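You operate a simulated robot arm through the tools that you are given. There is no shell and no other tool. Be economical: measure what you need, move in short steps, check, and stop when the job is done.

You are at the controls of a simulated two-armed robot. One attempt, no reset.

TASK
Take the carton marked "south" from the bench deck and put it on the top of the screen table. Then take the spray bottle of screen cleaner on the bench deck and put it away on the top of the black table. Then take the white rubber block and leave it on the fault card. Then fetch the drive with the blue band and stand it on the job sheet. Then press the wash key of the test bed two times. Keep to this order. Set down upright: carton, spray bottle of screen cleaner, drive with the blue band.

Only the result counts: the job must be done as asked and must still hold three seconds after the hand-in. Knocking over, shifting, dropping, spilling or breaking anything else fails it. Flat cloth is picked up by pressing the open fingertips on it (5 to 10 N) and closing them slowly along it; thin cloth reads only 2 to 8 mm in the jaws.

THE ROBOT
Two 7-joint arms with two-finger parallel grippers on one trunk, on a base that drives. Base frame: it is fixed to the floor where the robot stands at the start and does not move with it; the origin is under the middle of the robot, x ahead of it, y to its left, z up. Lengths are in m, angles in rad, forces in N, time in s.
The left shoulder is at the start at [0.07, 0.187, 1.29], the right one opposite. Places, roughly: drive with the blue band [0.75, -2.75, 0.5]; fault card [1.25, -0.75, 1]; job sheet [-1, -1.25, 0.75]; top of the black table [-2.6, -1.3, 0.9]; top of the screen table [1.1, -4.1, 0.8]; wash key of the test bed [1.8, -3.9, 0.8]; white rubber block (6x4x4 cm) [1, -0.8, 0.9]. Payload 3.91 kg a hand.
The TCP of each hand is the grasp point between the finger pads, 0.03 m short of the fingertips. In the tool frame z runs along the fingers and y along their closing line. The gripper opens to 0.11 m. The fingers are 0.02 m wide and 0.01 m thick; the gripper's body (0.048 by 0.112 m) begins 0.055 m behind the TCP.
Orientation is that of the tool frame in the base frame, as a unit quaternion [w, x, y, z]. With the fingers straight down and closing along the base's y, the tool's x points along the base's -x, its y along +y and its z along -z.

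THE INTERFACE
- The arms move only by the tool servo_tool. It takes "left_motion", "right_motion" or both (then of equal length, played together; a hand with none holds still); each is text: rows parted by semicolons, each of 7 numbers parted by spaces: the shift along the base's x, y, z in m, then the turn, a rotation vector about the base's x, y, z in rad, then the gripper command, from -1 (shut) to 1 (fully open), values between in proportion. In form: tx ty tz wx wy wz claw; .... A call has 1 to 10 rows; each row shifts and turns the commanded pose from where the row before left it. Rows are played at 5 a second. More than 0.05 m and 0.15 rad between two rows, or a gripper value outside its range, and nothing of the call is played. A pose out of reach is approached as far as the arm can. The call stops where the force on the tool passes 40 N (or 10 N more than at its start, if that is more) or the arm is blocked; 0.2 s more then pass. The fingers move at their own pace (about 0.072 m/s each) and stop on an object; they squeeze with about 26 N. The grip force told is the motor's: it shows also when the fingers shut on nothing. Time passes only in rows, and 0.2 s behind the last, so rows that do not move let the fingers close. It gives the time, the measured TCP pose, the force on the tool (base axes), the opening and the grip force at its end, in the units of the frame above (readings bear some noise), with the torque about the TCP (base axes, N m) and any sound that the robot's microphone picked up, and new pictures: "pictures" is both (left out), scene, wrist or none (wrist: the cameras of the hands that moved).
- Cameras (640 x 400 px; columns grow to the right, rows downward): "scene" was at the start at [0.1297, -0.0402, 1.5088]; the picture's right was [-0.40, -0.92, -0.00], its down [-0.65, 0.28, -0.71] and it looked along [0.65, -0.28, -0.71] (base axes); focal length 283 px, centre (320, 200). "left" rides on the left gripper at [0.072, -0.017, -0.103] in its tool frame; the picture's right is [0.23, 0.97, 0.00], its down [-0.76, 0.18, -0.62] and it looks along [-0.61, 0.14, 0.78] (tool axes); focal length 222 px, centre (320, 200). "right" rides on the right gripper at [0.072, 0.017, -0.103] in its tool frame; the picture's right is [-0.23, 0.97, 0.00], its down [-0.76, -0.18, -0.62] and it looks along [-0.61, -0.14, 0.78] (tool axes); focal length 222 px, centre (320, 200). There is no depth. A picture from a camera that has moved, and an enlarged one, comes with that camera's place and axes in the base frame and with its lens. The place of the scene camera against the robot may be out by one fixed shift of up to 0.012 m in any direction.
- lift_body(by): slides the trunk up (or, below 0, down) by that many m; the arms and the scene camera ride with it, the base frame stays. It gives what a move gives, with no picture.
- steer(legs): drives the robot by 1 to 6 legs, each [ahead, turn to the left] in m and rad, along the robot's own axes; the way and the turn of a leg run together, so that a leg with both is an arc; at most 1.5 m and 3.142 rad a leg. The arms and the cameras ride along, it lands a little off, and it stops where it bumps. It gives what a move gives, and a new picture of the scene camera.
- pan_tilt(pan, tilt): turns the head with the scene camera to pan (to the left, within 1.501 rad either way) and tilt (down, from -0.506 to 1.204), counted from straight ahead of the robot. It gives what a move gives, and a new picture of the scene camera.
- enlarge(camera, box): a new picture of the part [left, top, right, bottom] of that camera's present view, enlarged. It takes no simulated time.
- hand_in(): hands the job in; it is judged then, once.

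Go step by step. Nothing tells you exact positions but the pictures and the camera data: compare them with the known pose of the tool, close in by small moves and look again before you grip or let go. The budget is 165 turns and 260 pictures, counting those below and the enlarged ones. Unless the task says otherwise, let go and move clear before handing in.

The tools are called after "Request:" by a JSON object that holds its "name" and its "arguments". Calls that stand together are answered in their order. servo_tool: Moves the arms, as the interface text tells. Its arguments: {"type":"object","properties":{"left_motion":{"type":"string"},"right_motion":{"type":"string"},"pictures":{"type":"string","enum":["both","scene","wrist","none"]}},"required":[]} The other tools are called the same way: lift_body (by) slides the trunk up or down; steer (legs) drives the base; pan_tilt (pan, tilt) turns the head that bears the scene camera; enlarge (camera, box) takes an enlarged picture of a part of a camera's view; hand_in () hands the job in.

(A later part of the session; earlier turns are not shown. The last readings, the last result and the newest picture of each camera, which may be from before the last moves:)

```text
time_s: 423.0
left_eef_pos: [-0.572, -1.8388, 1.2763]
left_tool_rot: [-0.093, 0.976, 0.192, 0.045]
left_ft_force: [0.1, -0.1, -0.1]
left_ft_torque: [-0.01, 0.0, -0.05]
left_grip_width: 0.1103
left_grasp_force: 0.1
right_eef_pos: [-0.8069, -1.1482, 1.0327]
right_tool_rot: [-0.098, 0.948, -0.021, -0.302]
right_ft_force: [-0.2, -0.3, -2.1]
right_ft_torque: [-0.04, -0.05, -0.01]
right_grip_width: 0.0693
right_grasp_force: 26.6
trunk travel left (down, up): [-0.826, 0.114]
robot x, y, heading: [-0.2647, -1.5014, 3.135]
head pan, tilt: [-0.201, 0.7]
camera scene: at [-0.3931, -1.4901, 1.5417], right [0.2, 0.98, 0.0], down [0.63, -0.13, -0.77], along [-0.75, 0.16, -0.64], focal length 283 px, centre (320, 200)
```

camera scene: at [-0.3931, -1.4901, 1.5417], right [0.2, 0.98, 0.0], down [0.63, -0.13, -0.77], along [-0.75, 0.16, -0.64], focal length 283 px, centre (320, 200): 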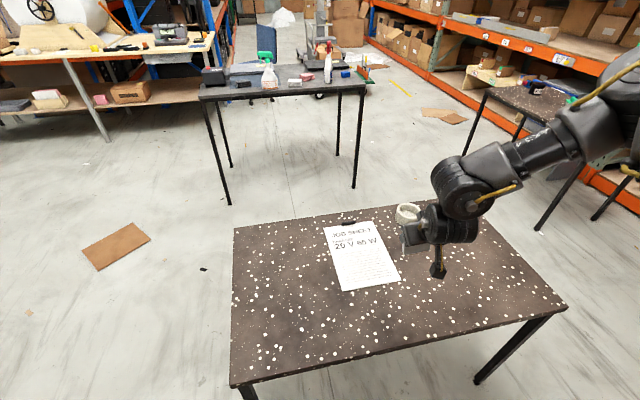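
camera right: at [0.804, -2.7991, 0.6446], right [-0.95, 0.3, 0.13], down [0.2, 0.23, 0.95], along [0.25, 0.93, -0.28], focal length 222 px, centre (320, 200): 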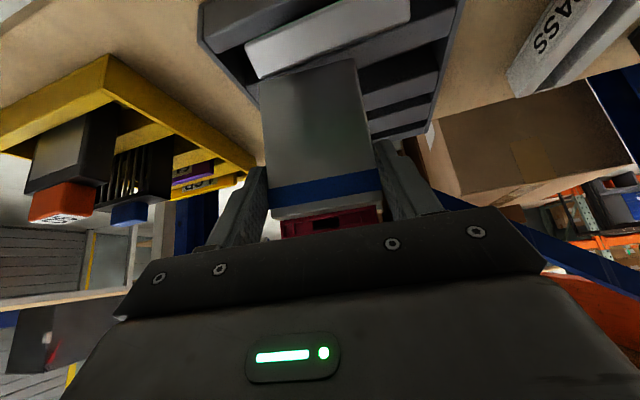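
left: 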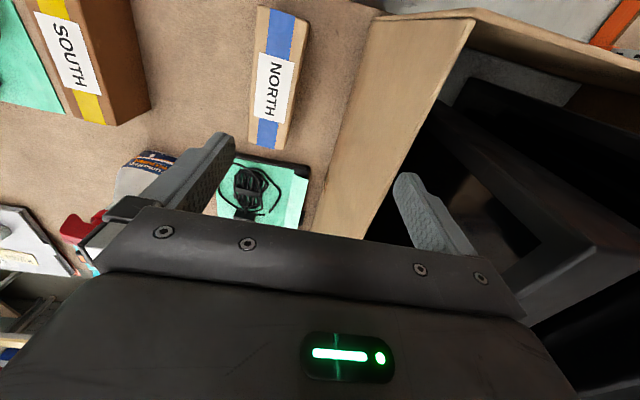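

Job sheet spans x -1.145…-0.87, y -1.315…-1.10. I advance 10 cm and correct the hand's roll/pitch so the drive hangs vertical.

Request:
{"name": "steer", "arguments": {"legs": [[0.1, 0]]}}

Request:
{"name": "servo_tool", "arguments": {"right_motion": "-0.01 -0.01 -0.01 -0.053 0.033 -0.04 -1; -0.01 -0.01 -0.01 -0.053 0.033 -0.04 -1; -0.01 -0.01 -0.01 -0.053 0.033 -0.04 -1; -0.01 -0.01 0 0 0 0 -1; -0.01 -0.01 0 0 0 0 -1; 0 -0.01 0 0 0 0 -1; 0 0 0 0 0 0 -1"}}

```text
time_s: 424.2
left_eef_pos: [-0.6641, -1.8402, 1.2785]
left_tool_rot: [-0.093, 0.976, 0.192, 0.044]
left_ft_force: [0.5, 0.5, 0.9]
left_ft_torque: [0.05, 0.01, 0.07]
left_grip_width: 0.1099
left_grasp_force: 0.0
right_eef_pos: [-0.9025, -1.1487, 1.035]
right_tool_rot: [-0.099, 0.947, -0.02, -0.305]
right_ft_force: [1.6, 0.2, -1.7]
right_ft_torque: [-0.05, -0.03, -0.01]
right_grip_width: 0.0693
right_grasp_force: 25.8
trunk travel left (down, up): [-0.826, 0.114]
robot x, y, heading: [-0.3638, -1.5012, 3.137]
head pan, tilt: [-0.201, 0.7]
camera scene: at [-0.4853, -1.49, 1.5425], right [0.2, 0.98, 0.0], down [0.63, -0.13, -0.77], along [-0.75, 0.16, -0.64], focal length 283 px, centre (320, 200)
```

scene: 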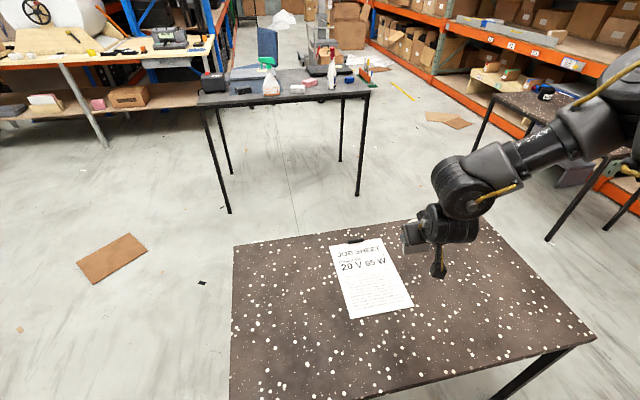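

```text
time_s: 425.8
left_eef_pos: [-0.6718, -1.84, 1.2769]
left_tool_rot: [-0.093, 0.976, 0.193, 0.045]
left_ft_force: [0.2, 0.5, 0.0]
left_ft_torque: [-0.01, 0.01, 0.0]
left_grip_width: 0.1099
left_grasp_force: 0.1
right_eef_pos: [-0.9546, -1.1628, 1.0332]
right_tool_rot: [-0.038, 0.934, -0.103, -0.339]
right_ft_force: [0.5, 0.3, -2.4]
right_ft_torque: [0.01, 0.0, 0.01]
right_grip_width: 0.0692
right_grasp_force: 25.7
right hand out of reach, approached as far as the arm can: row 1, 2, 3, 4, 5, 6
trunk travel left (down, up): [-0.826, 0.114]
robot x, y, heading: [-0.3685, -1.4993, 3.137]
head pan, tilt: [-0.201, 0.7]
camera scene: at [-0.4925, -1.49, 1.5417], right [0.2, 0.98, 0.0], down [0.63, -0.13, -0.76], along [-0.75, 0.16, -0.64], focal length 283 px, centre (320, 200)
camera right: at [-0.8403, -1.2054, 1.0656], right [-0.38, -0.91, 0.14], down [-0.14, 0.21, 0.97], along [-0.91, 0.35, -0.21], focal length 222 px, centre (320, 200)
```

scene: 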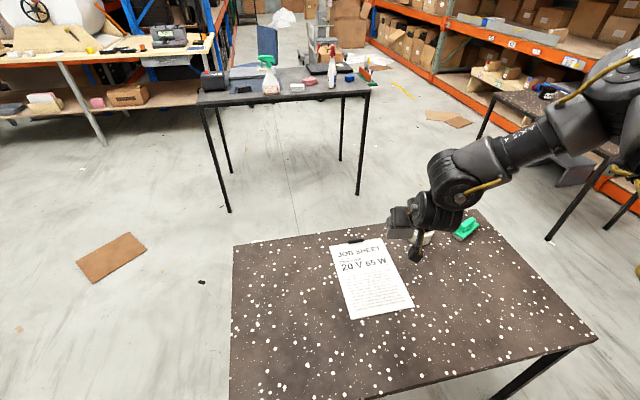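
right: 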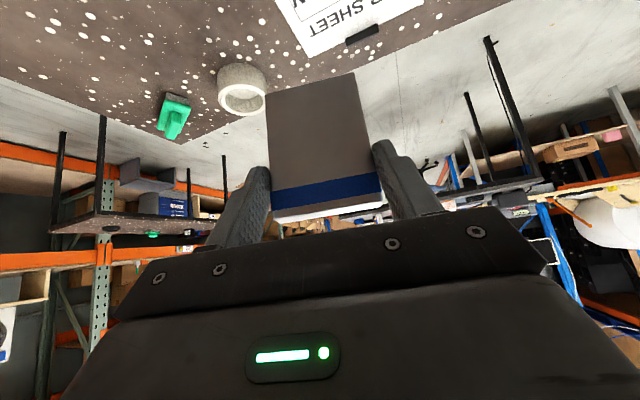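

The drive is exactly vertical now. A small left body turn shifts it to the sheet's middle, then I lower with the trunk.

Request:
{"name": "steer", "arguments": {"legs": [[0, 0.08]]}}

Request:
{"name": "lift_body", "arguments": {"by": -0.15}}

Request:
{"name": "enlarge", "arguments": {"camera": "scene", "box": [280, 160, 480, 360]}}

Request:
{"name": "enlarge", "arguments": {"camera": "right", "box": [160, 0, 480, 240]}}

```text
time_s: 426.7
left_eef_pos: [-0.6452, -1.8595, 1.2777]
left_tool_rot: [-0.092, 0.968, 0.23, 0.042]
left_ft_force: [-0.7, 0.5, -0.3]
left_ft_torque: [-0.06, -0.02, 0.0]
left_grip_width: 0.1101
left_grasp_force: 0.1
right_eef_pos: [-0.9802, -1.208, 1.0325]
right_tool_rot: [-0.023, 0.938, -0.067, -0.34]
right_ft_force: [0.1, 0.2, -2.2]
right_ft_torque: [-0.03, -0.01, -0.02]
right_grip_width: 0.0695
right_grasp_force: 25.6
trunk travel left (down, up): [-0.826, 0.114]
robot x, y, heading: [-0.3634, -1.4991, -3.066]
head pan, tilt: [-0.201, 0.7]
camera scene: at [-0.4945, -1.4967, 1.5416], right [0.13, 0.99, 0.0], down [0.64, -0.08, -0.76], along [-0.76, 0.1, -0.65], focal length 283 px, centre (320, 200)
```

scene: 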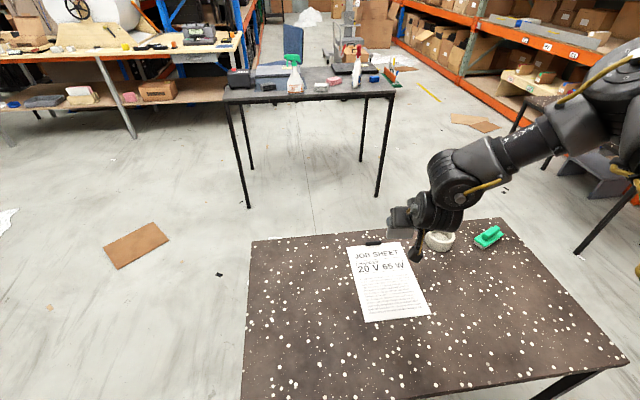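

```text
time_s: 428.4
left_eef_pos: [-0.645, -1.8619, 1.1267]
left_tool_rot: [-0.094, 0.967, 0.232, 0.042]
left_ft_force: [-0.1, 0.6, -0.6]
left_ft_torque: [-0.01, 0.02, 0.01]
left_grip_width: 0.1098
left_grasp_force: 0.1
right_eef_pos: [-0.9783, -1.2091, 0.883]
right_tool_rot: [-0.025, 0.938, -0.066, -0.34]
right_ft_force: [1.0, -0.8, -2.3]
right_ft_torque: [-0.01, -0.06, -0.03]
right_grip_width: 0.0695
right_grasp_force: 26.1
trunk travel left (down, up): [-0.676, 0.264]
robot x, y, heading: [-0.3603, -1.5013, -3.067]
head pan, tilt: [-0.201, 0.7]
```

```text
2.00 times, centred on (380, 260) of scene
camera zoom: at [-0.4935, -1.5003, 1.3917], right [0.13, 0.99, 0.0], down [0.64, -0.08, -0.76], along [-0.76, 0.1, -0.64], focal length 566 px, centre (200, 80)
```

zoom: 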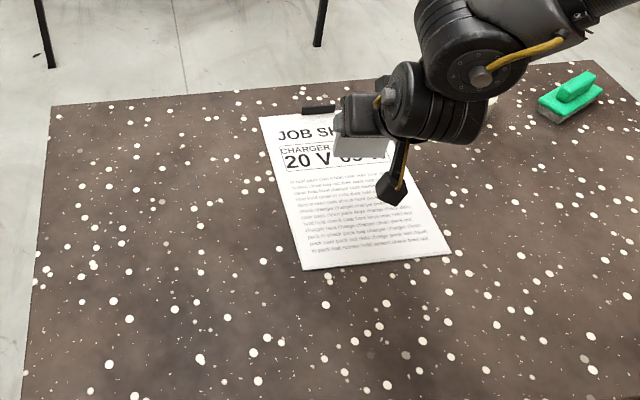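

```text
1.67 times, centred on (320, 120) of right
camera zoom: at [-0.8619, -1.2433, 0.9155], right [-0.31, -0.94, 0.14], down [-0.16, 0.2, 0.97], along [-0.94, 0.28, -0.21], focal length 370 px, centre (320, 333)
```

zoom: 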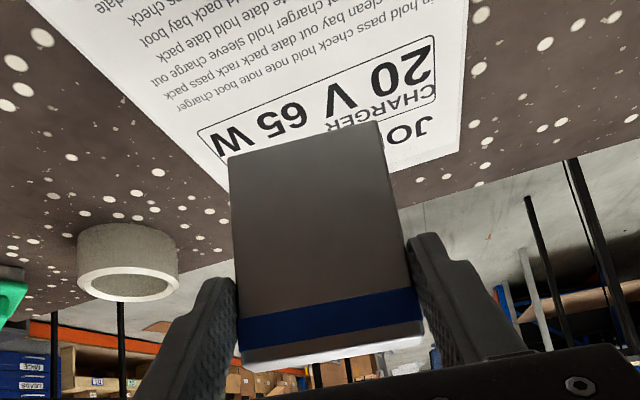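

Drive bottom is about 6–7 cm above the sheet. I lower carefully.

Request:
{"name": "lift_body", "arguments": {"by": -0.05}}

Request:
{"name": "lift_body", "arguments": {"by": -0.008}}

Request:
{"name": "enlarge", "arguments": {"camera": "right", "box": [160, 0, 480, 240]}}

```text
time_s: 429.3
left_eef_pos: [-0.6432, -1.8639, 1.0768]
left_tool_rot: [-0.095, 0.968, 0.23, 0.042]
left_ft_force: [0.6, 1.0, -1.1]
left_ft_torque: [0.02, 0.01, -0.02]
left_grip_width: 0.11
left_grasp_force: 0.1
right_eef_pos: [-0.9786, -1.2109, 0.8338]
right_tool_rot: [-0.025, 0.938, -0.067, -0.34]
right_ft_force: [0.1, 0.0, -2.4]
right_ft_torque: [-0.02, -0.06, -0.01]
right_grip_width: 0.0695
right_grasp_force: 26.1
trunk travel left (down, up): [-0.626, 0.314]
robot x, y, heading: [-0.3629, -1.4988, -3.067]
head pan, tilt: [-0.201, 0.7]
```

```text
time_s: 429.9
left_eef_pos: [-0.6444, -1.8618, 1.0684]
left_tool_rot: [-0.094, 0.968, 0.23, 0.041]
left_ft_force: [-0.1, 0.1, 0.1]
left_ft_torque: [-0.01, 0.01, -0.02]
left_grip_width: 0.1101
left_grasp_force: 0.0
right_eef_pos: [-0.979, -1.2103, 0.8257]
right_tool_rot: [-0.025, 0.938, -0.067, -0.339]
right_ft_force: [0.7, 0.5, -1.7]
right_ft_torque: [-0.01, -0.03, -0.02]
right_grip_width: 0.0694
right_grasp_force: 26.4
trunk travel left (down, up): [-0.618, 0.322]
robot x, y, heading: [-0.3631, -1.4988, -3.068]
head pan, tilt: [-0.201, 0.7]
```

```text
1.67 times, centred on (320, 120) of right
camera zoom: at [-0.8619, -1.2434, 0.8574], right [-0.31, -0.94, 0.14], down [-0.16, 0.2, 0.97], along [-0.94, 0.28, -0.21], focal length 370 px, centre (320, 333)
```

zoom: 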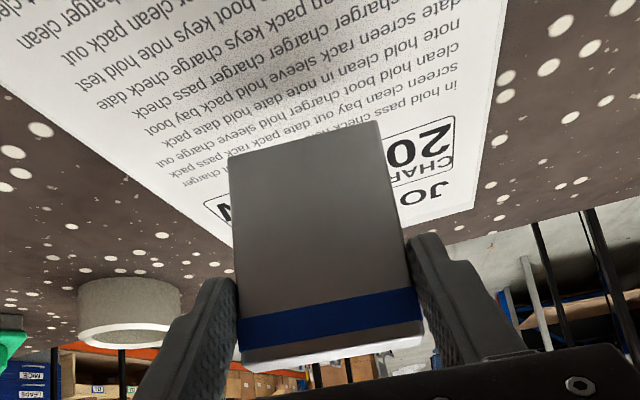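

Request:
{"name": "lift_body", "arguments": {"by": -0.008}}

Request:
{"name": "lift_body", "arguments": {"by": -0.006}}

Request:
{"name": "lift_body", "arguments": {"by": -0.004}}

```text
time_s: 430.5
left_eef_pos: [-0.6435, -1.8619, 1.062]
left_tool_rot: [-0.094, 0.968, 0.23, 0.041]
left_ft_force: [0.1, 0.7, -0.2]
left_ft_torque: [0.0, -0.01, -0.01]
left_grip_width: 0.11
left_grasp_force: 0.1
right_eef_pos: [-0.9779, -1.2095, 0.8176]
right_tool_rot: [-0.025, 0.937, -0.067, -0.341]
right_ft_force: [0.1, -0.4, -1.4]
right_ft_torque: [0.07, -0.03, 0.01]
right_grip_width: 0.0694
right_grasp_force: 25.9
trunk travel left (down, up): [-0.61, 0.33]
robot x, y, heading: [-0.363, -1.5006, -3.068]
head pan, tilt: [-0.201, 0.7]
```

```text
time_s: 431.0
left_eef_pos: [-0.6432, -1.8639, 1.0542]
left_tool_rot: [-0.095, 0.968, 0.23, 0.041]
left_ft_force: [-0.4, -0.3, 0.7]
left_ft_torque: [-0.02, 0.02, 0.02]
left_grip_width: 0.1099
left_grasp_force: 0.1
right_eef_pos: [-0.979, -1.2096, 0.8116]
right_tool_rot: [-0.025, 0.938, -0.067, -0.34]
right_ft_force: [0.1, 0.1, -2.6]
right_ft_torque: [-0.01, -0.02, 0.0]
right_grip_width: 0.0694
right_grasp_force: 25.6
trunk travel left (down, up): [-0.604, 0.336]
robot x, y, heading: [-0.3635, -1.5025, -3.066]
head pan, tilt: [-0.201, 0.7]
```

```text
time_s: 431.6
left_eef_pos: [-0.6438, -1.862, 1.0506]
left_tool_rot: [-0.093, 0.968, 0.23, 0.042]
left_ft_force: [0.1, -0.4, -0.1]
left_ft_torque: [0.02, 0.0, 0.01]
left_grip_width: 0.1102
left_grasp_force: 0.1
right_eef_pos: [-0.9793, -1.2106, 0.8077]
right_tool_rot: [-0.025, 0.938, -0.067, -0.34]
right_ft_force: [-0.1, 0.5, -2.4]
right_ft_torque: [-0.06, -0.04, 0.01]
right_grip_width: 0.069
right_grasp_force: 26.0
trunk travel left (down, up): [-0.6, 0.34]
robot x, y, heading: [-0.363, -1.5, -3.065]
head pan, tilt: [-0.201, 0.7]
```

Request:
{"name": "lift_body", "arguments": {"by": -0.004}}

Request:
{"name": "lift_body", "arguments": {"by": -0.004}}

Request:
{"name": "enlarge", "arguments": {"camera": "right", "box": [160, 0, 480, 240]}}

```text
time_s: 432.1
left_eef_pos: [-0.6438, -1.8623, 1.0462]
left_tool_rot: [-0.095, 0.968, 0.231, 0.041]
left_ft_force: [-0.1, 0.5, -0.1]
left_ft_torque: [0.01, -0.03, -0.01]
left_grip_width: 0.1099
left_grasp_force: 0.1
right_eef_pos: [-0.9786, -1.2103, 0.8034]
right_tool_rot: [-0.025, 0.938, -0.067, -0.34]
right_ft_force: [0.0, -0.7, -1.4]
right_ft_torque: [-0.01, -0.08, -0.01]
right_grip_width: 0.0695
right_grasp_force: 26.4
trunk travel left (down, up): [-0.596, 0.344]
robot x, y, heading: [-0.3651, -1.5028, -3.07]
head pan, tilt: [-0.201, 0.7]
```

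```text
time_s: 432.6
left_eef_pos: [-0.6431, -1.8625, 1.0431]
left_tool_rot: [-0.095, 0.968, 0.231, 0.041]
left_ft_force: [0.3, -0.1, -0.1]
left_ft_torque: [-0.02, 0.0, 0.01]
left_grip_width: 0.1101
left_grasp_force: 0.0
right_eef_pos: [-0.9793, -1.211, 0.7986]
right_tool_rot: [-0.025, 0.938, -0.066, -0.34]
right_ft_force: [-0.2, -0.3, -1.4]
right_ft_torque: [-0.03, -0.03, 0.01]
right_grip_width: 0.0694
right_grasp_force: 26.3
trunk travel left (down, up): [-0.592, 0.348]
robot x, y, heading: [-0.3647, -1.4985, -3.069]
head pan, tilt: [-0.201, 0.7]
```

```text
1.67 times, centred on (320, 120) of right
camera zoom: at [-0.8619, -1.2434, 0.8314], right [-0.31, -0.94, 0.14], down [-0.16, 0.2, 0.97], along [-0.94, 0.28, -0.21], focal length 370 px, centre (320, 333)
```

zoom: 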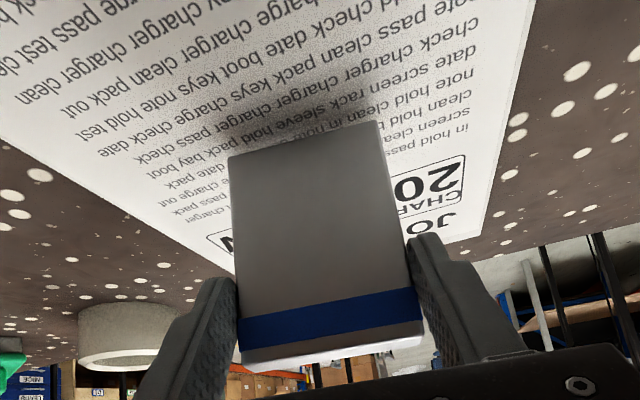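

Request:
{"name": "lift_body", "arguments": {"by": -0.006}}

Request:
{"name": "lift_body", "arguments": {"by": -0.005}}

Request:
{"name": "lift_body", "arguments": {"by": -0.005}}

```text
time_s: 433.2
left_eef_pos: [-0.6442, -1.8625, 1.0372]
left_tool_rot: [-0.094, 0.968, 0.231, 0.041]
left_ft_force: [1.0, 0.4, 0.0]
left_ft_torque: [-0.01, 0.0, -0.02]
left_grip_width: 0.1098
left_grasp_force: 0.1
right_eef_pos: [-0.9782, -1.21, 0.7936]
right_tool_rot: [-0.025, 0.938, -0.067, -0.34]
right_ft_force: [0.2, -0.4, -0.8]
right_ft_torque: [0.03, -0.06, 0.02]
right_grip_width: 0.0693
right_grasp_force: 25.8
trunk travel left (down, up): [-0.586, 0.354]
robot x, y, heading: [-0.3629, -1.5028, -3.061]
head pan, tilt: [-0.201, 0.7]
```

```text
time_s: 433.7
left_eef_pos: [-0.643, -1.8631, 1.033]
left_tool_rot: [-0.094, 0.968, 0.231, 0.042]
left_ft_force: [-0.1, -1.0, 0.1]
left_ft_torque: [0.01, -0.02, 0.0]
left_grip_width: 0.1101
left_grasp_force: 0.1
right_eef_pos: [-0.9779, -1.211, 0.7917]
right_tool_rot: [-0.025, 0.937, -0.067, -0.341]
right_ft_force: [0.8, 1.6, 9.0]
right_ft_torque: [0.15, 0.11, -0.02]
right_grip_width: 0.0693
right_grasp_force: 25.2
trunk travel left (down, up): [-0.581, 0.359]
robot x, y, heading: [-0.3673, -1.4997, -3.064]
head pan, tilt: [-0.201, 0.7]
```

```text
time_s: 434.2
left_eef_pos: [-0.6427, -1.8624, 1.027]
left_tool_rot: [-0.095, 0.968, 0.231, 0.041]
left_ft_force: [0.3, -0.7, 0.0]
left_ft_torque: [-0.01, 0.0, -0.01]
left_grip_width: 0.1098
left_grasp_force: 0.1
right_eef_pos: [-0.9787, -1.2113, 0.7863]
right_tool_rot: [-0.025, 0.937, -0.068, -0.341]
right_ft_force: [-0.8, 2.6, 17.1]
right_ft_torque: [0.17, 0.47, -0.07]
right_grip_width: 0.0695
right_grasp_force: 26.3
trunk travel left (down, up): [-0.576, 0.364]
robot x, y, heading: [-0.3608, -1.5028, -3.062]
head pan, tilt: [-0.201, 0.7]
```

Contact confirmed. I relax the pressure slightly, then open gently.

Request:
{"name": "lift_body", "arguments": {"by": 0.006}}

Request:
{"name": "servo_tool", "arguments": {"right_motion": "0 0 0 0 0 0 0.2; 0 0 0 0 0 0 0.4; 0 0 0 0 0 0 0.7; 0 0 0 0 0 0 1; 0 0 0 0 0 0 1"}}

```text
time_s: 434.8
left_eef_pos: [-0.644, -1.8623, 1.0317]
left_tool_rot: [-0.095, 0.967, 0.231, 0.042]
left_ft_force: [-0.3, 1.4, -0.7]
left_ft_torque: [0.0, -0.02, 0.0]
left_grip_width: 0.1102
left_grasp_force: 0.0
right_eef_pos: [-0.9779, -1.2095, 0.7875]
right_tool_rot: [-0.024, 0.938, -0.065, -0.339]
right_ft_force: [-1.2, -0.7, -1.8]
right_ft_torque: [-0.02, -0.02, -0.04]
right_grip_width: 0.0693
right_grasp_force: 26.0
trunk travel left (down, up): [-0.582, 0.358]
robot x, y, heading: [-0.3637, -1.5001, -3.068]
head pan, tilt: [-0.201, 0.7]
```

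```text
time_s: 436.0
left_eef_pos: [-0.6436, -1.8626, 1.033]
left_tool_rot: [-0.094, 0.968, 0.23, 0.041]
left_ft_force: [0.6, -0.7, -0.5]
left_ft_torque: [0.0, 0.0, 0.0]
left_grip_width: 0.1103
left_grasp_force: 0.0
right_eef_pos: [-0.9793, -1.2106, 0.7905]
right_tool_rot: [-0.026, 0.938, -0.067, -0.34]
right_ft_force: [0.0, 0.4, -0.2]
right_ft_torque: [0.06, -0.03, 0.02]
right_grip_width: 0.1101
right_grasp_force: 0.0
trunk travel left (down, up): [-0.582, 0.358]
robot x, y, heading: [-0.3621, -1.5017, -3.065]
head pan, tilt: [-0.201, 0.7]
camera scene: at [-0.4934, -1.5006, 1.2977], right [0.13, 0.99, 0.0], down [0.64, -0.08, -0.76], along [-0.76, 0.1, -0.64], focal length 283 px, centre (320, 200)
camera right: at [-0.8619, -1.2435, 0.8215], right [-0.31, -0.94, 0.14], down [-0.16, 0.2, 0.97], along [-0.94, 0.28, -0.21], focal length 222 px, centre (320, 200)
```

scene: 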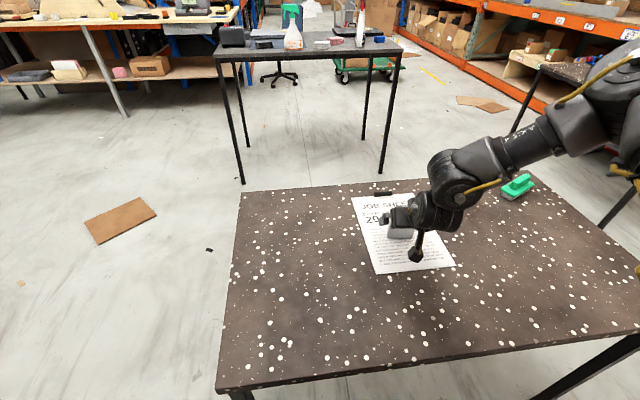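
right: 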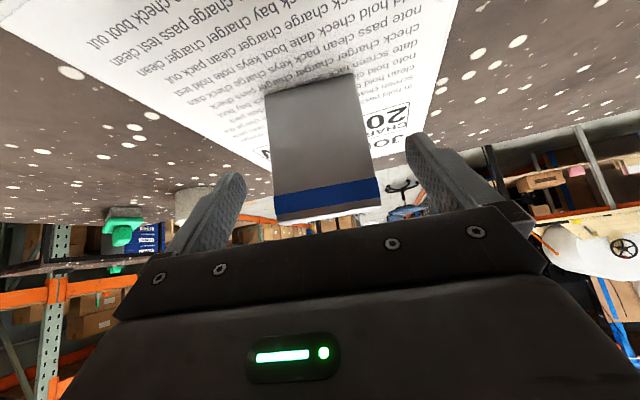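

The drive stands by itself on the sheet. I rise straight up with the trunk and check.

Request:
{"name": "lift_body", "arguments": {"by": 0.15}}

Request:
{"name": "enlarge", "arguments": {"camera": "scene", "box": [280, 180, 480, 340]}}

```text
time_s: 437.8
left_eef_pos: [-0.645, -1.8636, 1.1821]
left_tool_rot: [-0.094, 0.968, 0.23, 0.041]
left_ft_force: [1.1, 0.3, -0.3]
left_ft_torque: [-0.03, -0.02, 0.01]
left_grip_width: 0.1102
left_grasp_force: 0.1
right_eef_pos: [-0.979, -1.2097, 0.9404]
right_tool_rot: [-0.025, 0.938, -0.066, -0.34]
right_ft_force: [0.7, -0.4, 0.2]
right_ft_torque: [0.02, 0.04, 0.02]
right_grip_width: 0.11
right_grasp_force: 0.0
trunk travel left (down, up): [-0.732, 0.208]
robot x, y, heading: [-0.3628, -1.5008, -3.066]
head pan, tilt: [-0.201, 0.7]
```

```text
2.50 times, centred on (380, 260) of scene
camera zoom: at [-0.4936, -1.5007, 1.4476], right [0.13, 0.99, 0.0], down [0.64, -0.08, -0.76], along [-0.76, 0.1, -0.64], focal length 708 px, centre (170, 50)
```

zoom: 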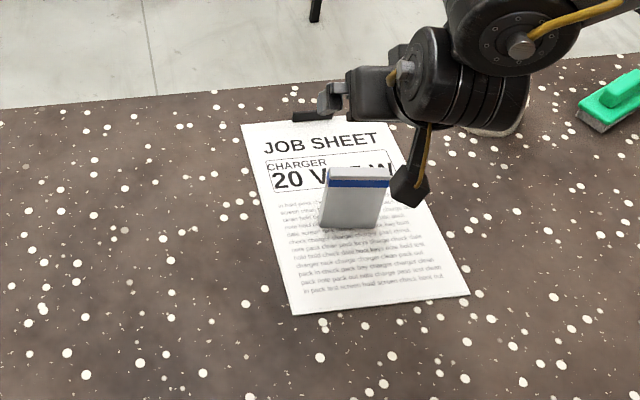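

Drive with the blue band stands upright on the job sheet. Next I return to set the tipped green drive right, then press the key. I leave the sheet cautiously.

Request:
{"name": "lift_body", "arguments": {"by": 0.12}}

Request:
{"name": "steer", "arguments": {"legs": [[-0.1, 0], [0, 1.26], [0.52, 0], [0, 0.23], [1.1, 0], [0, 1.57]]}}

Request:
{"name": "steer", "arguments": {"legs": [[0.86, 0], [0, 1.57], [-0.2, 0]]}}

Request:
{"name": "pan_tilt", "arguments": {"pan": -0.35, "tilt": 0.65}}

```text
time_s: 439.2
left_eef_pos: [-0.6449, -1.862, 1.3012]
left_tool_rot: [-0.095, 0.967, 0.231, 0.042]
left_ft_force: [-0.2, 0.5, -0.7]
left_ft_torque: [-0.01, -0.01, -0.03]
left_grip_width: 0.1101
left_grasp_force: 0.1
right_eef_pos: [-0.9797, -1.2107, 1.06]
right_tool_rot: [-0.025, 0.938, -0.067, -0.34]
right_ft_force: [0.0, 0.5, -0.8]
right_ft_torque: [-0.01, -0.03, 0.01]
right_grip_width: 0.1101
right_grasp_force: 0.0
trunk travel left (down, up): [-0.852, 0.088]
robot x, y, heading: [-0.3631, -1.5001, -3.063]
head pan, tilt: [-0.201, 0.7]
```

```text
time_s: 456.1
left_eef_pos: [-0.0751, -2.7655, 1.3022]
left_tool_rot: [-0.045, -0.197, 0.975, -0.091]
left_ft_force: [0.3, -0.5, 0.4]
left_ft_torque: [-0.06, -0.01, 0.03]
left_grip_width: 0.1102
left_grasp_force: 0.1
right_eef_pos: [0.2157, -3.4376, 1.0597]
right_tool_rot: [0.339, 0.099, 0.935, -0.036]
right_ft_force: [0.4, 0.1, 0.1]
right_ft_torque: [0.04, 0.01, 0.01]
right_grip_width: 0.1098
right_grasp_force: 0.0
trunk travel left (down, up): [-0.852, 0.088]
robot x, y, heading: [-0.3797, -3.1077, 0.002]
head pan, tilt: [-0.201, 0.7]
camera scene: at [-0.2398, -3.1303, 1.5677], right [-0.19, -0.98, 0.0], down [-0.63, 0.12, -0.76], along [0.75, -0.15, -0.64], focal length 283 px, centre (320, 200)
```

scene: 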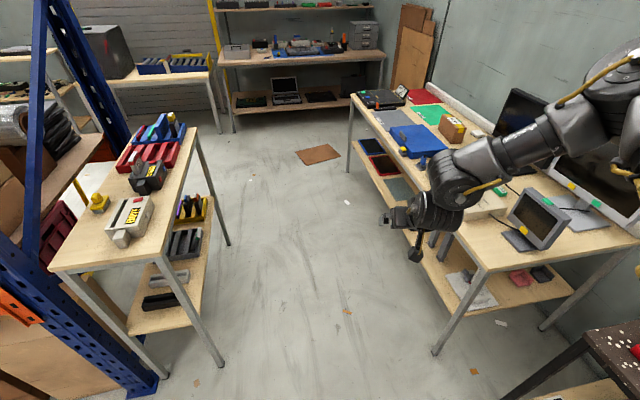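

```text
time_s: 465.7
left_eef_pos: [0.1427, -2.993, 1.3016]
left_tool_rot: [-0.032, 0.827, -0.552, 0.098]
left_ft_force: [-0.4, 0.7, 0.5]
left_ft_torque: [0.01, -0.02, 0.01]
left_grip_width: 0.1099
left_grasp_force: 0.0
right_eef_pos: [0.8188, -2.7071, 1.058]
right_tool_rot: [0.265, -0.589, 0.734, 0.211]
right_ft_force: [-0.1, 1.0, 0.4]
right_ft_torque: [-0.01, 0.0, 0.02]
right_grip_width: 0.11
right_grasp_force: 0.0
trunk travel left (down, up): [-0.852, 0.088]
robot x, y, heading: [0.4806, -3.299, 1.571]
head pan, tilt: [-0.201, 0.7]
camera scene: at [0.5055, -3.1715, 1.5673], right [0.98, -0.2, 0.0], down [-0.13, -0.63, -0.76], along [0.15, 0.75, -0.65], focal length 283 px, centre (320, 200)
```

scene: 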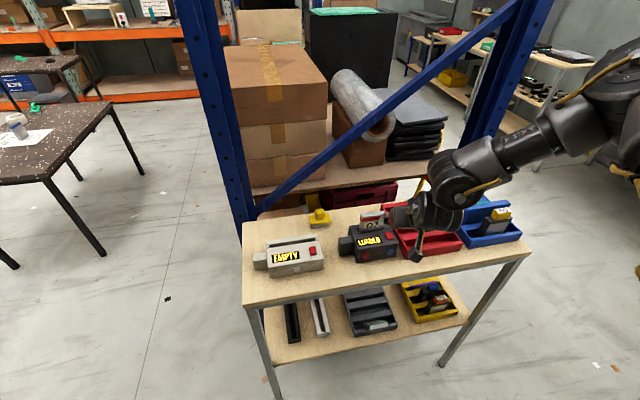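

```text
time_s: 466.4
left_eef_pos: [0.1429, -2.995, 1.3033]
left_tool_rot: [-0.033, 0.827, -0.553, 0.096]
left_ft_force: [0.1, 0.1, 0.4]
left_ft_torque: [0.0, 0.0, -0.02]
left_grip_width: 0.11
left_grasp_force: 0.0
right_eef_pos: [0.8182, -2.7105, 1.0593]
right_tool_rot: [0.267, -0.589, 0.733, 0.214]
right_ft_force: [0.2, -0.6, -0.7]
right_ft_torque: [0.0, 0.0, 0.0]
right_grip_width: 0.1098
right_grasp_force: 0.2
trunk travel left (down, up): [-0.852, 0.088]
robot x, y, heading: [0.486, -3.3038, 1.575]
head pan, tilt: [-0.351, 0.649]
camera scene: at [0.5183, -3.1772, 1.5721], right [0.94, -0.34, 0.0], down [-0.21, -0.57, -0.8], along [0.27, 0.75, -0.6], focal length 283 px, centre (320, 200)
```

scene: 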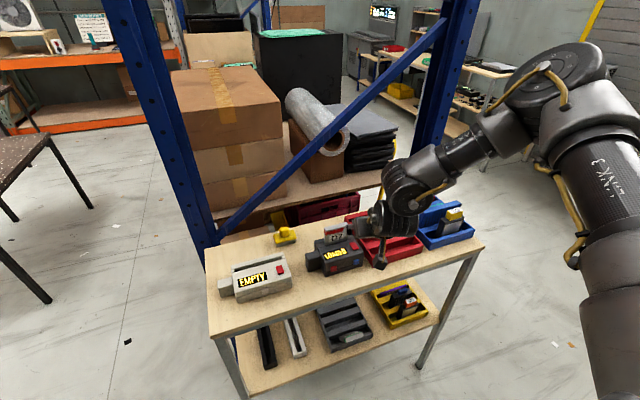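

Request:
{"name": "enlarge", "arguments": {"camera": "scene", "box": [300, 270, 440, 370]}}

Request:
{"name": "enlarge", "arguments": {"camera": "scene", "box": [200, 190, 500, 300]}}

```text
4.00 times, centred on (370, 320) of scene
camera zoom: at [0.5183, -3.1772, 1.5721], right [0.94, -0.34, 0.0], down [-0.21, -0.57, -0.8], along [0.27, 0.75, -0.6], focal length 1132 px, centre (120, -280)
```

zoom: 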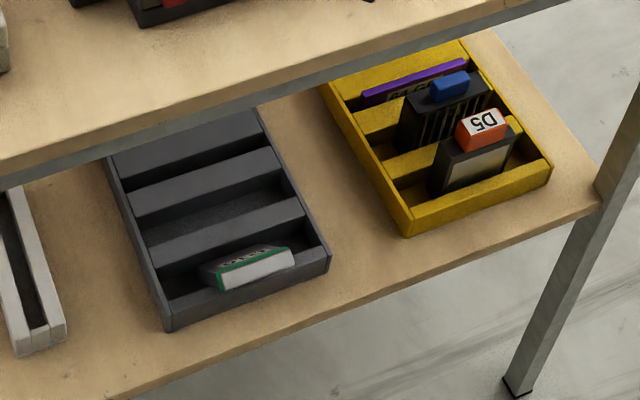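

```text
2.13 times, centred on (350, 245) of scene
camera zoom: at [0.5183, -3.1772, 1.5721], right [0.94, -0.34, 0.0], down [-0.21, -0.57, -0.8], along [0.27, 0.75, -0.6], focal length 604 px, centre (256, 104)
```

zoom: 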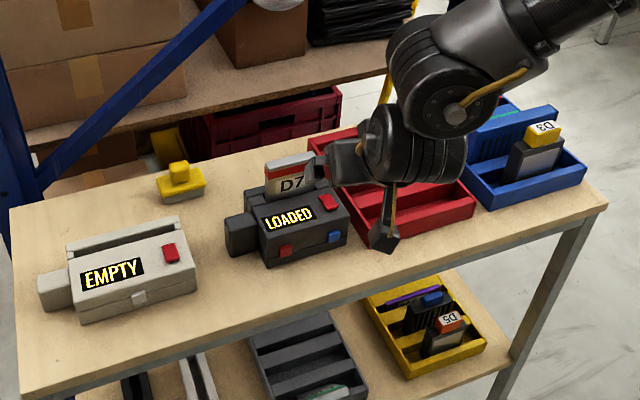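

The green drive just leans forward ~35° against the tray's front wall. I'll push its top back upright with closed fingertips, standing so that my elbow stays clear of the table.

Request:
{"name": "steer", "arguments": {"legs": [[-0.13, 0], [0, 1.57], [0.29, 0], [0, -1.945]]}}

Request:
{"name": "lift_body", "arguments": {"by": -0.35}}

Request:
{"name": "servo_tool", "arguments": {"right_motion": "0 0 0 0 0 0.1 -1; 0 0 0 0 0 0.1 -1; 0 0 0 0 0 0.1 -1; 0 0 0 0 0 0.1 -1; 0 0 0 0 0 0.1 -1"}}

```text
time_s: 477.8
left_eef_pos: [-0.0126, -3.0254, 1.3009]
left_tool_rot: [-0.015, 0.712, -0.694, 0.102]
left_ft_force: [0.2, 0.0, 0.0]
left_ft_torque: [-0.03, 0.01, -0.01]
left_grip_width: 0.1104
left_grasp_force: 0.1
right_eef_pos: [0.7202, -3.0013, 1.0589]
right_tool_rot: [0.3, -0.446, 0.828, 0.162]
right_ft_force: [-0.7, -0.9, 0.2]
right_ft_torque: [-0.03, 0.02, -0.02]
right_grip_width: 0.1101
right_grasp_force: 0.1
trunk travel left (down, up): [-0.852, 0.088]
robot x, y, heading: [0.1955, -3.4338, 1.206]
head pan, tilt: [-0.351, 0.649]
camera scene: at [0.2755, -3.3286, 1.5721], right [0.75, -0.66, 0.0], down [-0.4, -0.46, -0.8], along [0.52, 0.6, -0.6], focal length 283 px, centre (320, 200)
```

scene: 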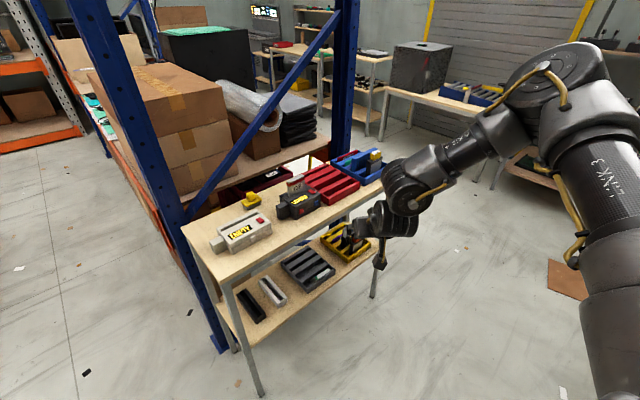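

```text
time_s: 481.2
left_eef_pos: [-0.0113, -3.0264, 0.9525]
left_tool_rot: [-0.016, 0.713, -0.694, 0.102]
left_ft_force: [0.8, 0.3, 0.2]
left_ft_torque: [0.01, 0.0, 0.01]
left_grip_width: 0.11
left_grasp_force: 0.1
right_eef_pos: [0.7209, -3.0015, 0.7093]
right_tool_rot: [0.301, -0.445, 0.828, 0.161]
right_ft_force: [0.3, -0.7, -0.8]
right_ft_torque: [0.01, 0.0, -0.01]
right_grip_width: 0.1097
right_grasp_force: 0.1
trunk travel left (down, up): [-0.502, 0.438]
robot x, y, heading: [0.1908, -3.4348, 1.203]
head pan, tilt: [-0.351, 0.649]
```

```text
time_s: 482.4
left_eef_pos: [-0.0117, -3.0265, 0.952]
left_tool_rot: [-0.014, 0.713, -0.694, 0.101]
left_ft_force: [0.5, 0.3, 0.3]
left_ft_torque: [-0.01, 0.02, 0.0]
left_grip_width: 0.1099
left_grasp_force: 0.1
right_eef_pos: [0.721, -3.0015, 0.7094]
right_tool_rot: [0.252, -0.636, 0.692, 0.23]
right_ft_force: [-0.6, -0.5, 0.2]
right_ft_torque: [0.02, 0.01, -0.02]
right_grip_width: 0.0
right_grasp_force: 25.9
trunk travel left (down, up): [-0.502, 0.438]
robot x, y, heading: [0.1992, -3.4272, 1.205]
head pan, tilt: [-0.351, 0.649]
camera scene: at [0.2762, -3.329, 1.2221], right [0.75, -0.66, 0.0], down [-0.4, -0.46, -0.8], along [0.52, 0.6, -0.6], focal length 283 px, centre (320, 200)
camera right: at [0.6925, -3.1208, 0.7415], right [-0.96, 0.25, 0.15], down [0.19, 0.17, 0.97], along [0.22, 0.95, -0.21], focal length 222 px, centre (320, 200)
```

scene: 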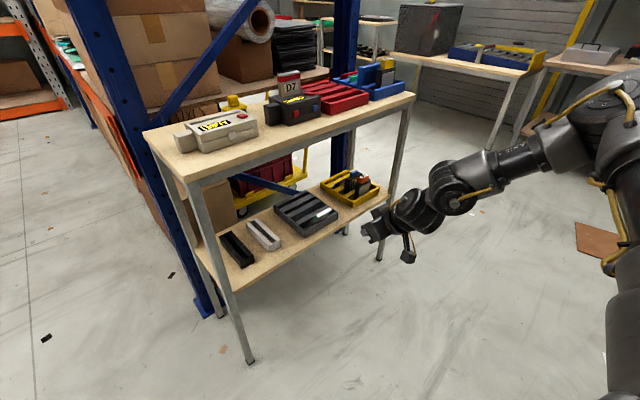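
right: 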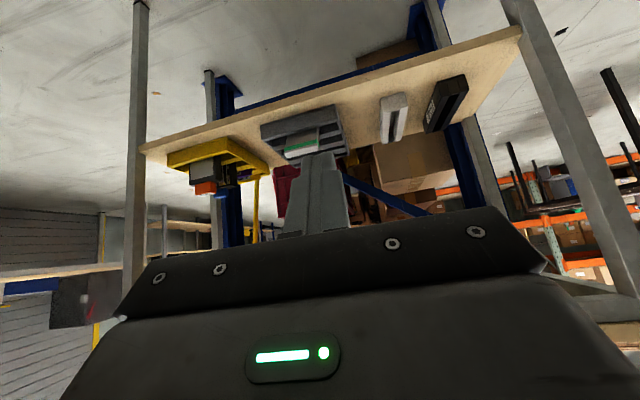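

The hand now points north. I lower and approach the tipped drive's top edge.

Request:
{"name": "lift_body", "arguments": {"by": -0.152}}

Request:
{"name": "steer", "arguments": {"legs": [[0.2, 0]]}}

Request:
{"name": "enlarge", "arguments": {"camera": "right", "box": [160, 0, 480, 200]}}

```text
time_s: 484.1
left_eef_pos: [-0.0124, -3.0262, 0.8011]
left_tool_rot: [-0.016, 0.712, -0.694, 0.102]
left_ft_force: [-0.7, 0.1, 0.6]
left_ft_torque: [-0.02, -0.03, -0.03]
left_grip_width: 0.1098
left_grasp_force: 0.0
right_eef_pos: [0.7201, -3.0013, 0.5585]
right_tool_rot: [0.252, -0.636, 0.692, 0.23]
right_ft_force: [0.2, 0.5, 0.2]
right_ft_torque: [0.02, 0.01, 0.01]
right_grip_width: 0.0
right_grasp_force: 26.4
trunk travel left (down, up): [-0.35, 0.59]
robot x, y, heading: [0.1989, -3.435, 1.207]
head pan, tilt: [-0.351, 0.649]
```

```text
time_s: 485.7
left_eef_pos: [0.0604, -2.8386, 0.8005]
left_tool_rot: [-0.015, 0.713, -0.694, 0.102]
left_ft_force: [-0.2, 0.6, 0.0]
left_ft_torque: [-0.01, -0.01, 0.02]
left_grip_width: 0.11
left_grasp_force: 0.0
right_eef_pos: [0.7928, -2.8148, 0.5575]
right_tool_rot: [0.251, -0.636, 0.692, 0.23]
right_ft_force: [0.9, 0.2, -0.6]
right_ft_torque: [0.02, 0.0, 0.0]
right_grip_width: 0.0
right_grasp_force: 25.7
trunk travel left (down, up): [-0.35, 0.59]
robot x, y, heading: [0.2684, -3.2454, 1.201]
head pan, tilt: [-0.351, 0.649]
camera scene: at [0.3482, -3.1408, 1.0699], right [0.75, -0.66, 0.0], down [-0.4, -0.46, -0.8], along [0.52, 0.6, -0.61], focal length 283 px, centre (320, 200)
```

scene: 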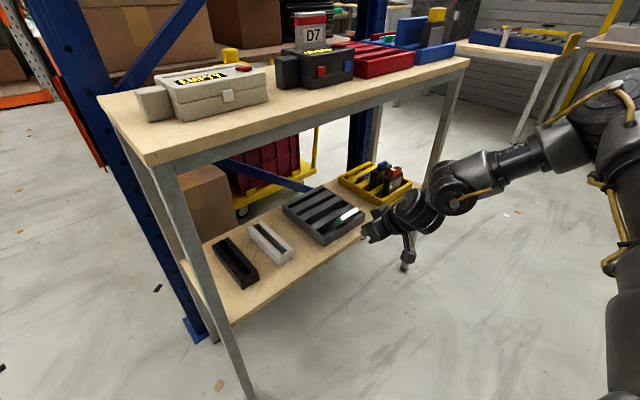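

```text
2.00 times, centred on (320, 100) of right
camera zoom: at [0.7646, -2.9335, 0.589], right [-0.96, 0.26, 0.14], down [0.19, 0.17, 0.97], along [0.22, 0.95, -0.21], focal length 444 px, centre (320, 400)
```

zoom: 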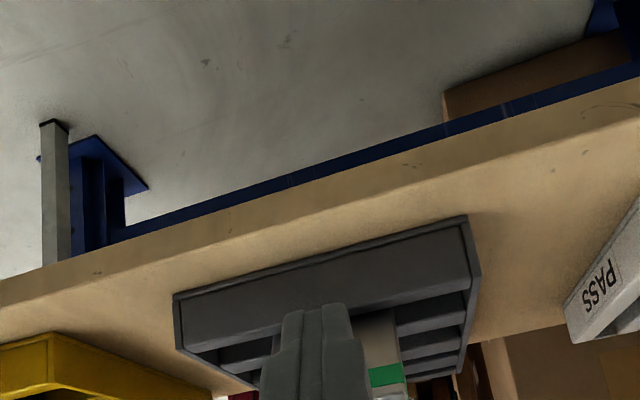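

Fingertips are lined up with the drive's front face. I push north in small steps with the arm, watching the force.

Request:
{"name": "servo_tool", "arguments": {"right_motion": "0 0.015 0 0 0 0 -1; 0 0.015 0 0 0 0 -1; 0 0.015 0 0 0 0 -1; 0 0.012 0 0 0 0 -1; 0 0.008 0 0 0 0 -1", "pictures": "none"}}

Request:
{"name": "enlarge", "arguments": {"camera": "scene", "box": [260, 150, 420, 280]}}

```text
time_s: 486.9
left_eef_pos: [0.0597, -2.8395, 0.8]
left_tool_rot: [-0.015, 0.713, -0.694, 0.102]
left_ft_force: [-0.2, -0.8, -0.5]
left_ft_torque: [0.01, 0.0, -0.01]
left_grip_width: 0.1099
left_grasp_force: 0.1
right_eef_pos: [0.7926, -2.7488, 0.557]
right_tool_rot: [0.252, -0.635, 0.692, 0.231]
right_ft_force: [-0.1, -0.5, 0.5]
right_ft_torque: [0.0, -0.01, 0.0]
right_grip_width: 0.0
right_grasp_force: 26.6
trunk travel left (down, up): [-0.35, 0.59]
robot x, y, heading: [0.2717, -3.245, 1.2]
head pan, tilt: [-0.351, 0.649]
```

```text
3.08 times, centred on (340, 215) of scene
camera zoom: at [0.3477, -3.1415, 1.07], right [0.75, -0.66, 0.0], down [-0.4, -0.46, -0.8], along [0.52, 0.6, -0.6], focal length 871 px, centre (258, 154)
```

zoom: 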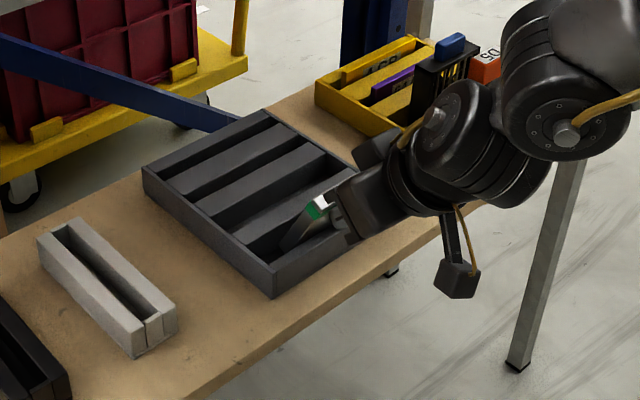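

Request:
{"name": "servo_tool", "arguments": {"right_motion": "0 0.008 0 0 0 0 -1; 0 0.008 0.001 0 0 0 -1; 0 0.008 0.002 0 0 0 -1; 0 0 0 0 0 0 -1", "pictures": "none"}}

Request:
{"name": "enlarge", "arguments": {"camera": "scene", "box": [290, 180, 370, 245]}}

```text
time_s: 487.9
left_eef_pos: [0.061, -2.839, 0.8005]
left_tool_rot: [-0.016, 0.712, -0.694, 0.102]
left_ft_force: [0.0, -1.2, 0.7]
left_ft_torque: [-0.03, -0.01, -0.01]
left_grip_width: 0.1102
left_grasp_force: 0.0
right_eef_pos: [0.7945, -2.7334, 0.5675]
right_tool_rot: [0.251, -0.636, 0.692, 0.231]
right_ft_force: [1.1, -0.2, 0.6]
right_ft_torque: [-0.03, -0.01, -0.03]
right_grip_width: 0.0
right_grasp_force: 25.9
right hand out of reach, approached as far as the arm can: row 2, 3
trunk travel left (down, up): [-0.35, 0.59]
robot x, y, heading: [0.2636, -3.2441, 1.205]
head pan, tilt: [-0.351, 0.649]
```

```text
6.15 times, centred on (330, 212) of scene
camera zoom: at [0.3479, -3.1416, 1.07], right [0.75, -0.66, 0.0], down [-0.4, -0.46, -0.8], along [0.52, 0.6, -0.6], focal length 1742 px, centre (258, 123)
```

zoom: 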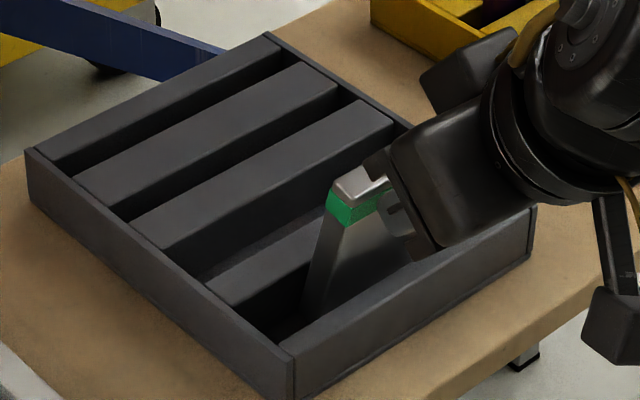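

It is rising nicely. The arm is at its limit, so I use tiny base advances.

Request:
{"name": "steer", "arguments": {"legs": [[0.014, 0]]}}

Request:
{"name": "enlarge", "arguments": {"camera": "scene", "box": [290, 180, 370, 245]}}

```text
time_s: 488.7
left_eef_pos: [0.0645, -2.8239, 0.7994]
left_tool_rot: [-0.015, 0.712, -0.694, 0.102]
left_ft_force: [-0.4, 0.7, -0.1]
left_ft_torque: [-0.02, 0.01, 0.01]
left_grip_width: 0.1098
left_grasp_force: 0.0
right_eef_pos: [0.7981, -2.7202, 0.567]
right_tool_rot: [0.251, -0.636, 0.692, 0.23]
right_ft_force: [0.8, 0.6, 0.2]
right_ft_torque: [0.0, -0.01, -0.02]
right_grip_width: 0.0
right_grasp_force: 26.2
trunk travel left (down, up): [-0.35, 0.59]
robot x, y, heading: [0.2722, -3.2333, 1.204]
head pan, tilt: [-0.351, 0.649]
camera scene: at [0.3532, -3.1276, 1.0699], right [0.75, -0.66, 0.0], down [-0.4, -0.46, -0.8], along [0.52, 0.6, -0.61], focal length 283 px, centre (320, 200)
```

scene: 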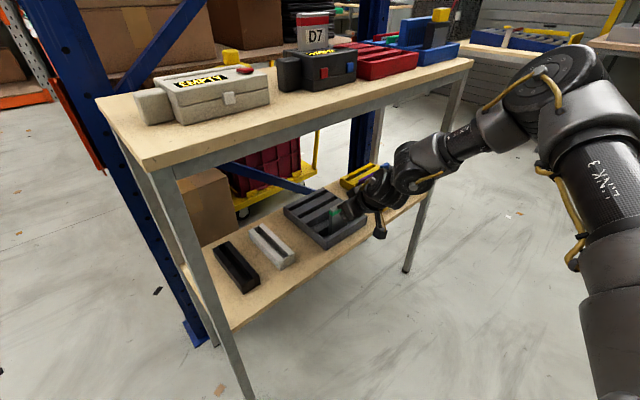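

```text
6.15 times, centred on (330, 212) of scene
camera zoom: at [0.3532, -3.1276, 1.0699], right [0.75, -0.66, 0.0], down [-0.4, -0.46, -0.8], along [0.52, 0.6, -0.61], focal length 1742 px, centre (258, 123)
```

zoom: 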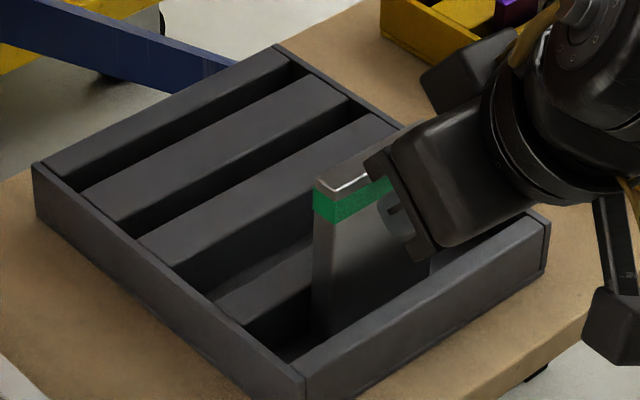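

Edge top and bottom now compute to the same y (≈-2.684): upright. I withdraw gently and check that it stays.

Request:
{"name": "servo_tool", "arguments": {"right_motion": "0 -0.005 0 0 0 0 -1; 0 -0.01 0 0 0 0 -1; 0 -0.02 0 0 0 0 -1; 0 -0.03 0 0 0 0 -1; 0 -0.03 0 0 0 0 -1; 0 0 0 0 0 0 -1", "pictures": "none"}}

Request:
{"name": "enlarge", "arguments": {"camera": "scene", "box": [270, 160, 410, 260]}}

```text
time_s: 490.1
left_eef_pos: [0.0638, -2.8251, 0.8002]
left_tool_rot: [-0.016, 0.713, -0.694, 0.103]
left_ft_force: [-0.8, 0.3, -0.1]
left_ft_torque: [0.0, 0.01, 0.02]
left_grip_width: 0.1101
left_grasp_force: 0.1
right_eef_pos: [0.799, -2.8165, 0.5681]
right_tool_rot: [0.252, -0.636, 0.692, 0.231]
right_ft_force: [0.3, 0.8, 0.1]
right_ft_torque: [-0.01, 0.01, 0.0]
right_grip_width: 0.0
right_grasp_force: 26.4
trunk travel left (down, up): [-0.35, 0.59]
robot x, y, heading: [0.2745, -3.2313, 1.201]
head pan, tilt: [-0.351, 0.649]
```

```text
4.00 times, centred on (340, 210) of scene
camera zoom: at [0.3528, -3.1283, 1.07], right [0.75, -0.66, 0.0], down [-0.4, -0.46, -0.8], along [0.52, 0.6, -0.6], focal length 1132 px, centre (240, 160)
```

zoom: 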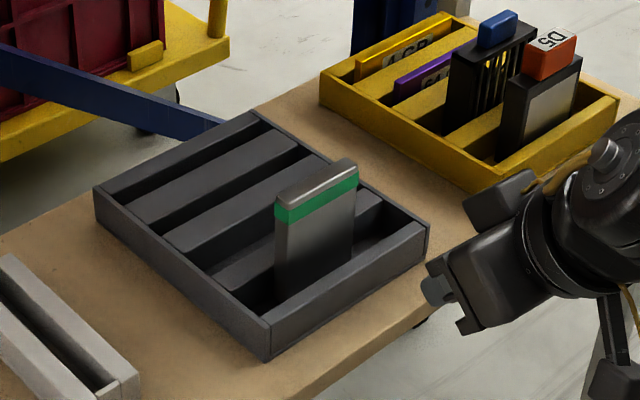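

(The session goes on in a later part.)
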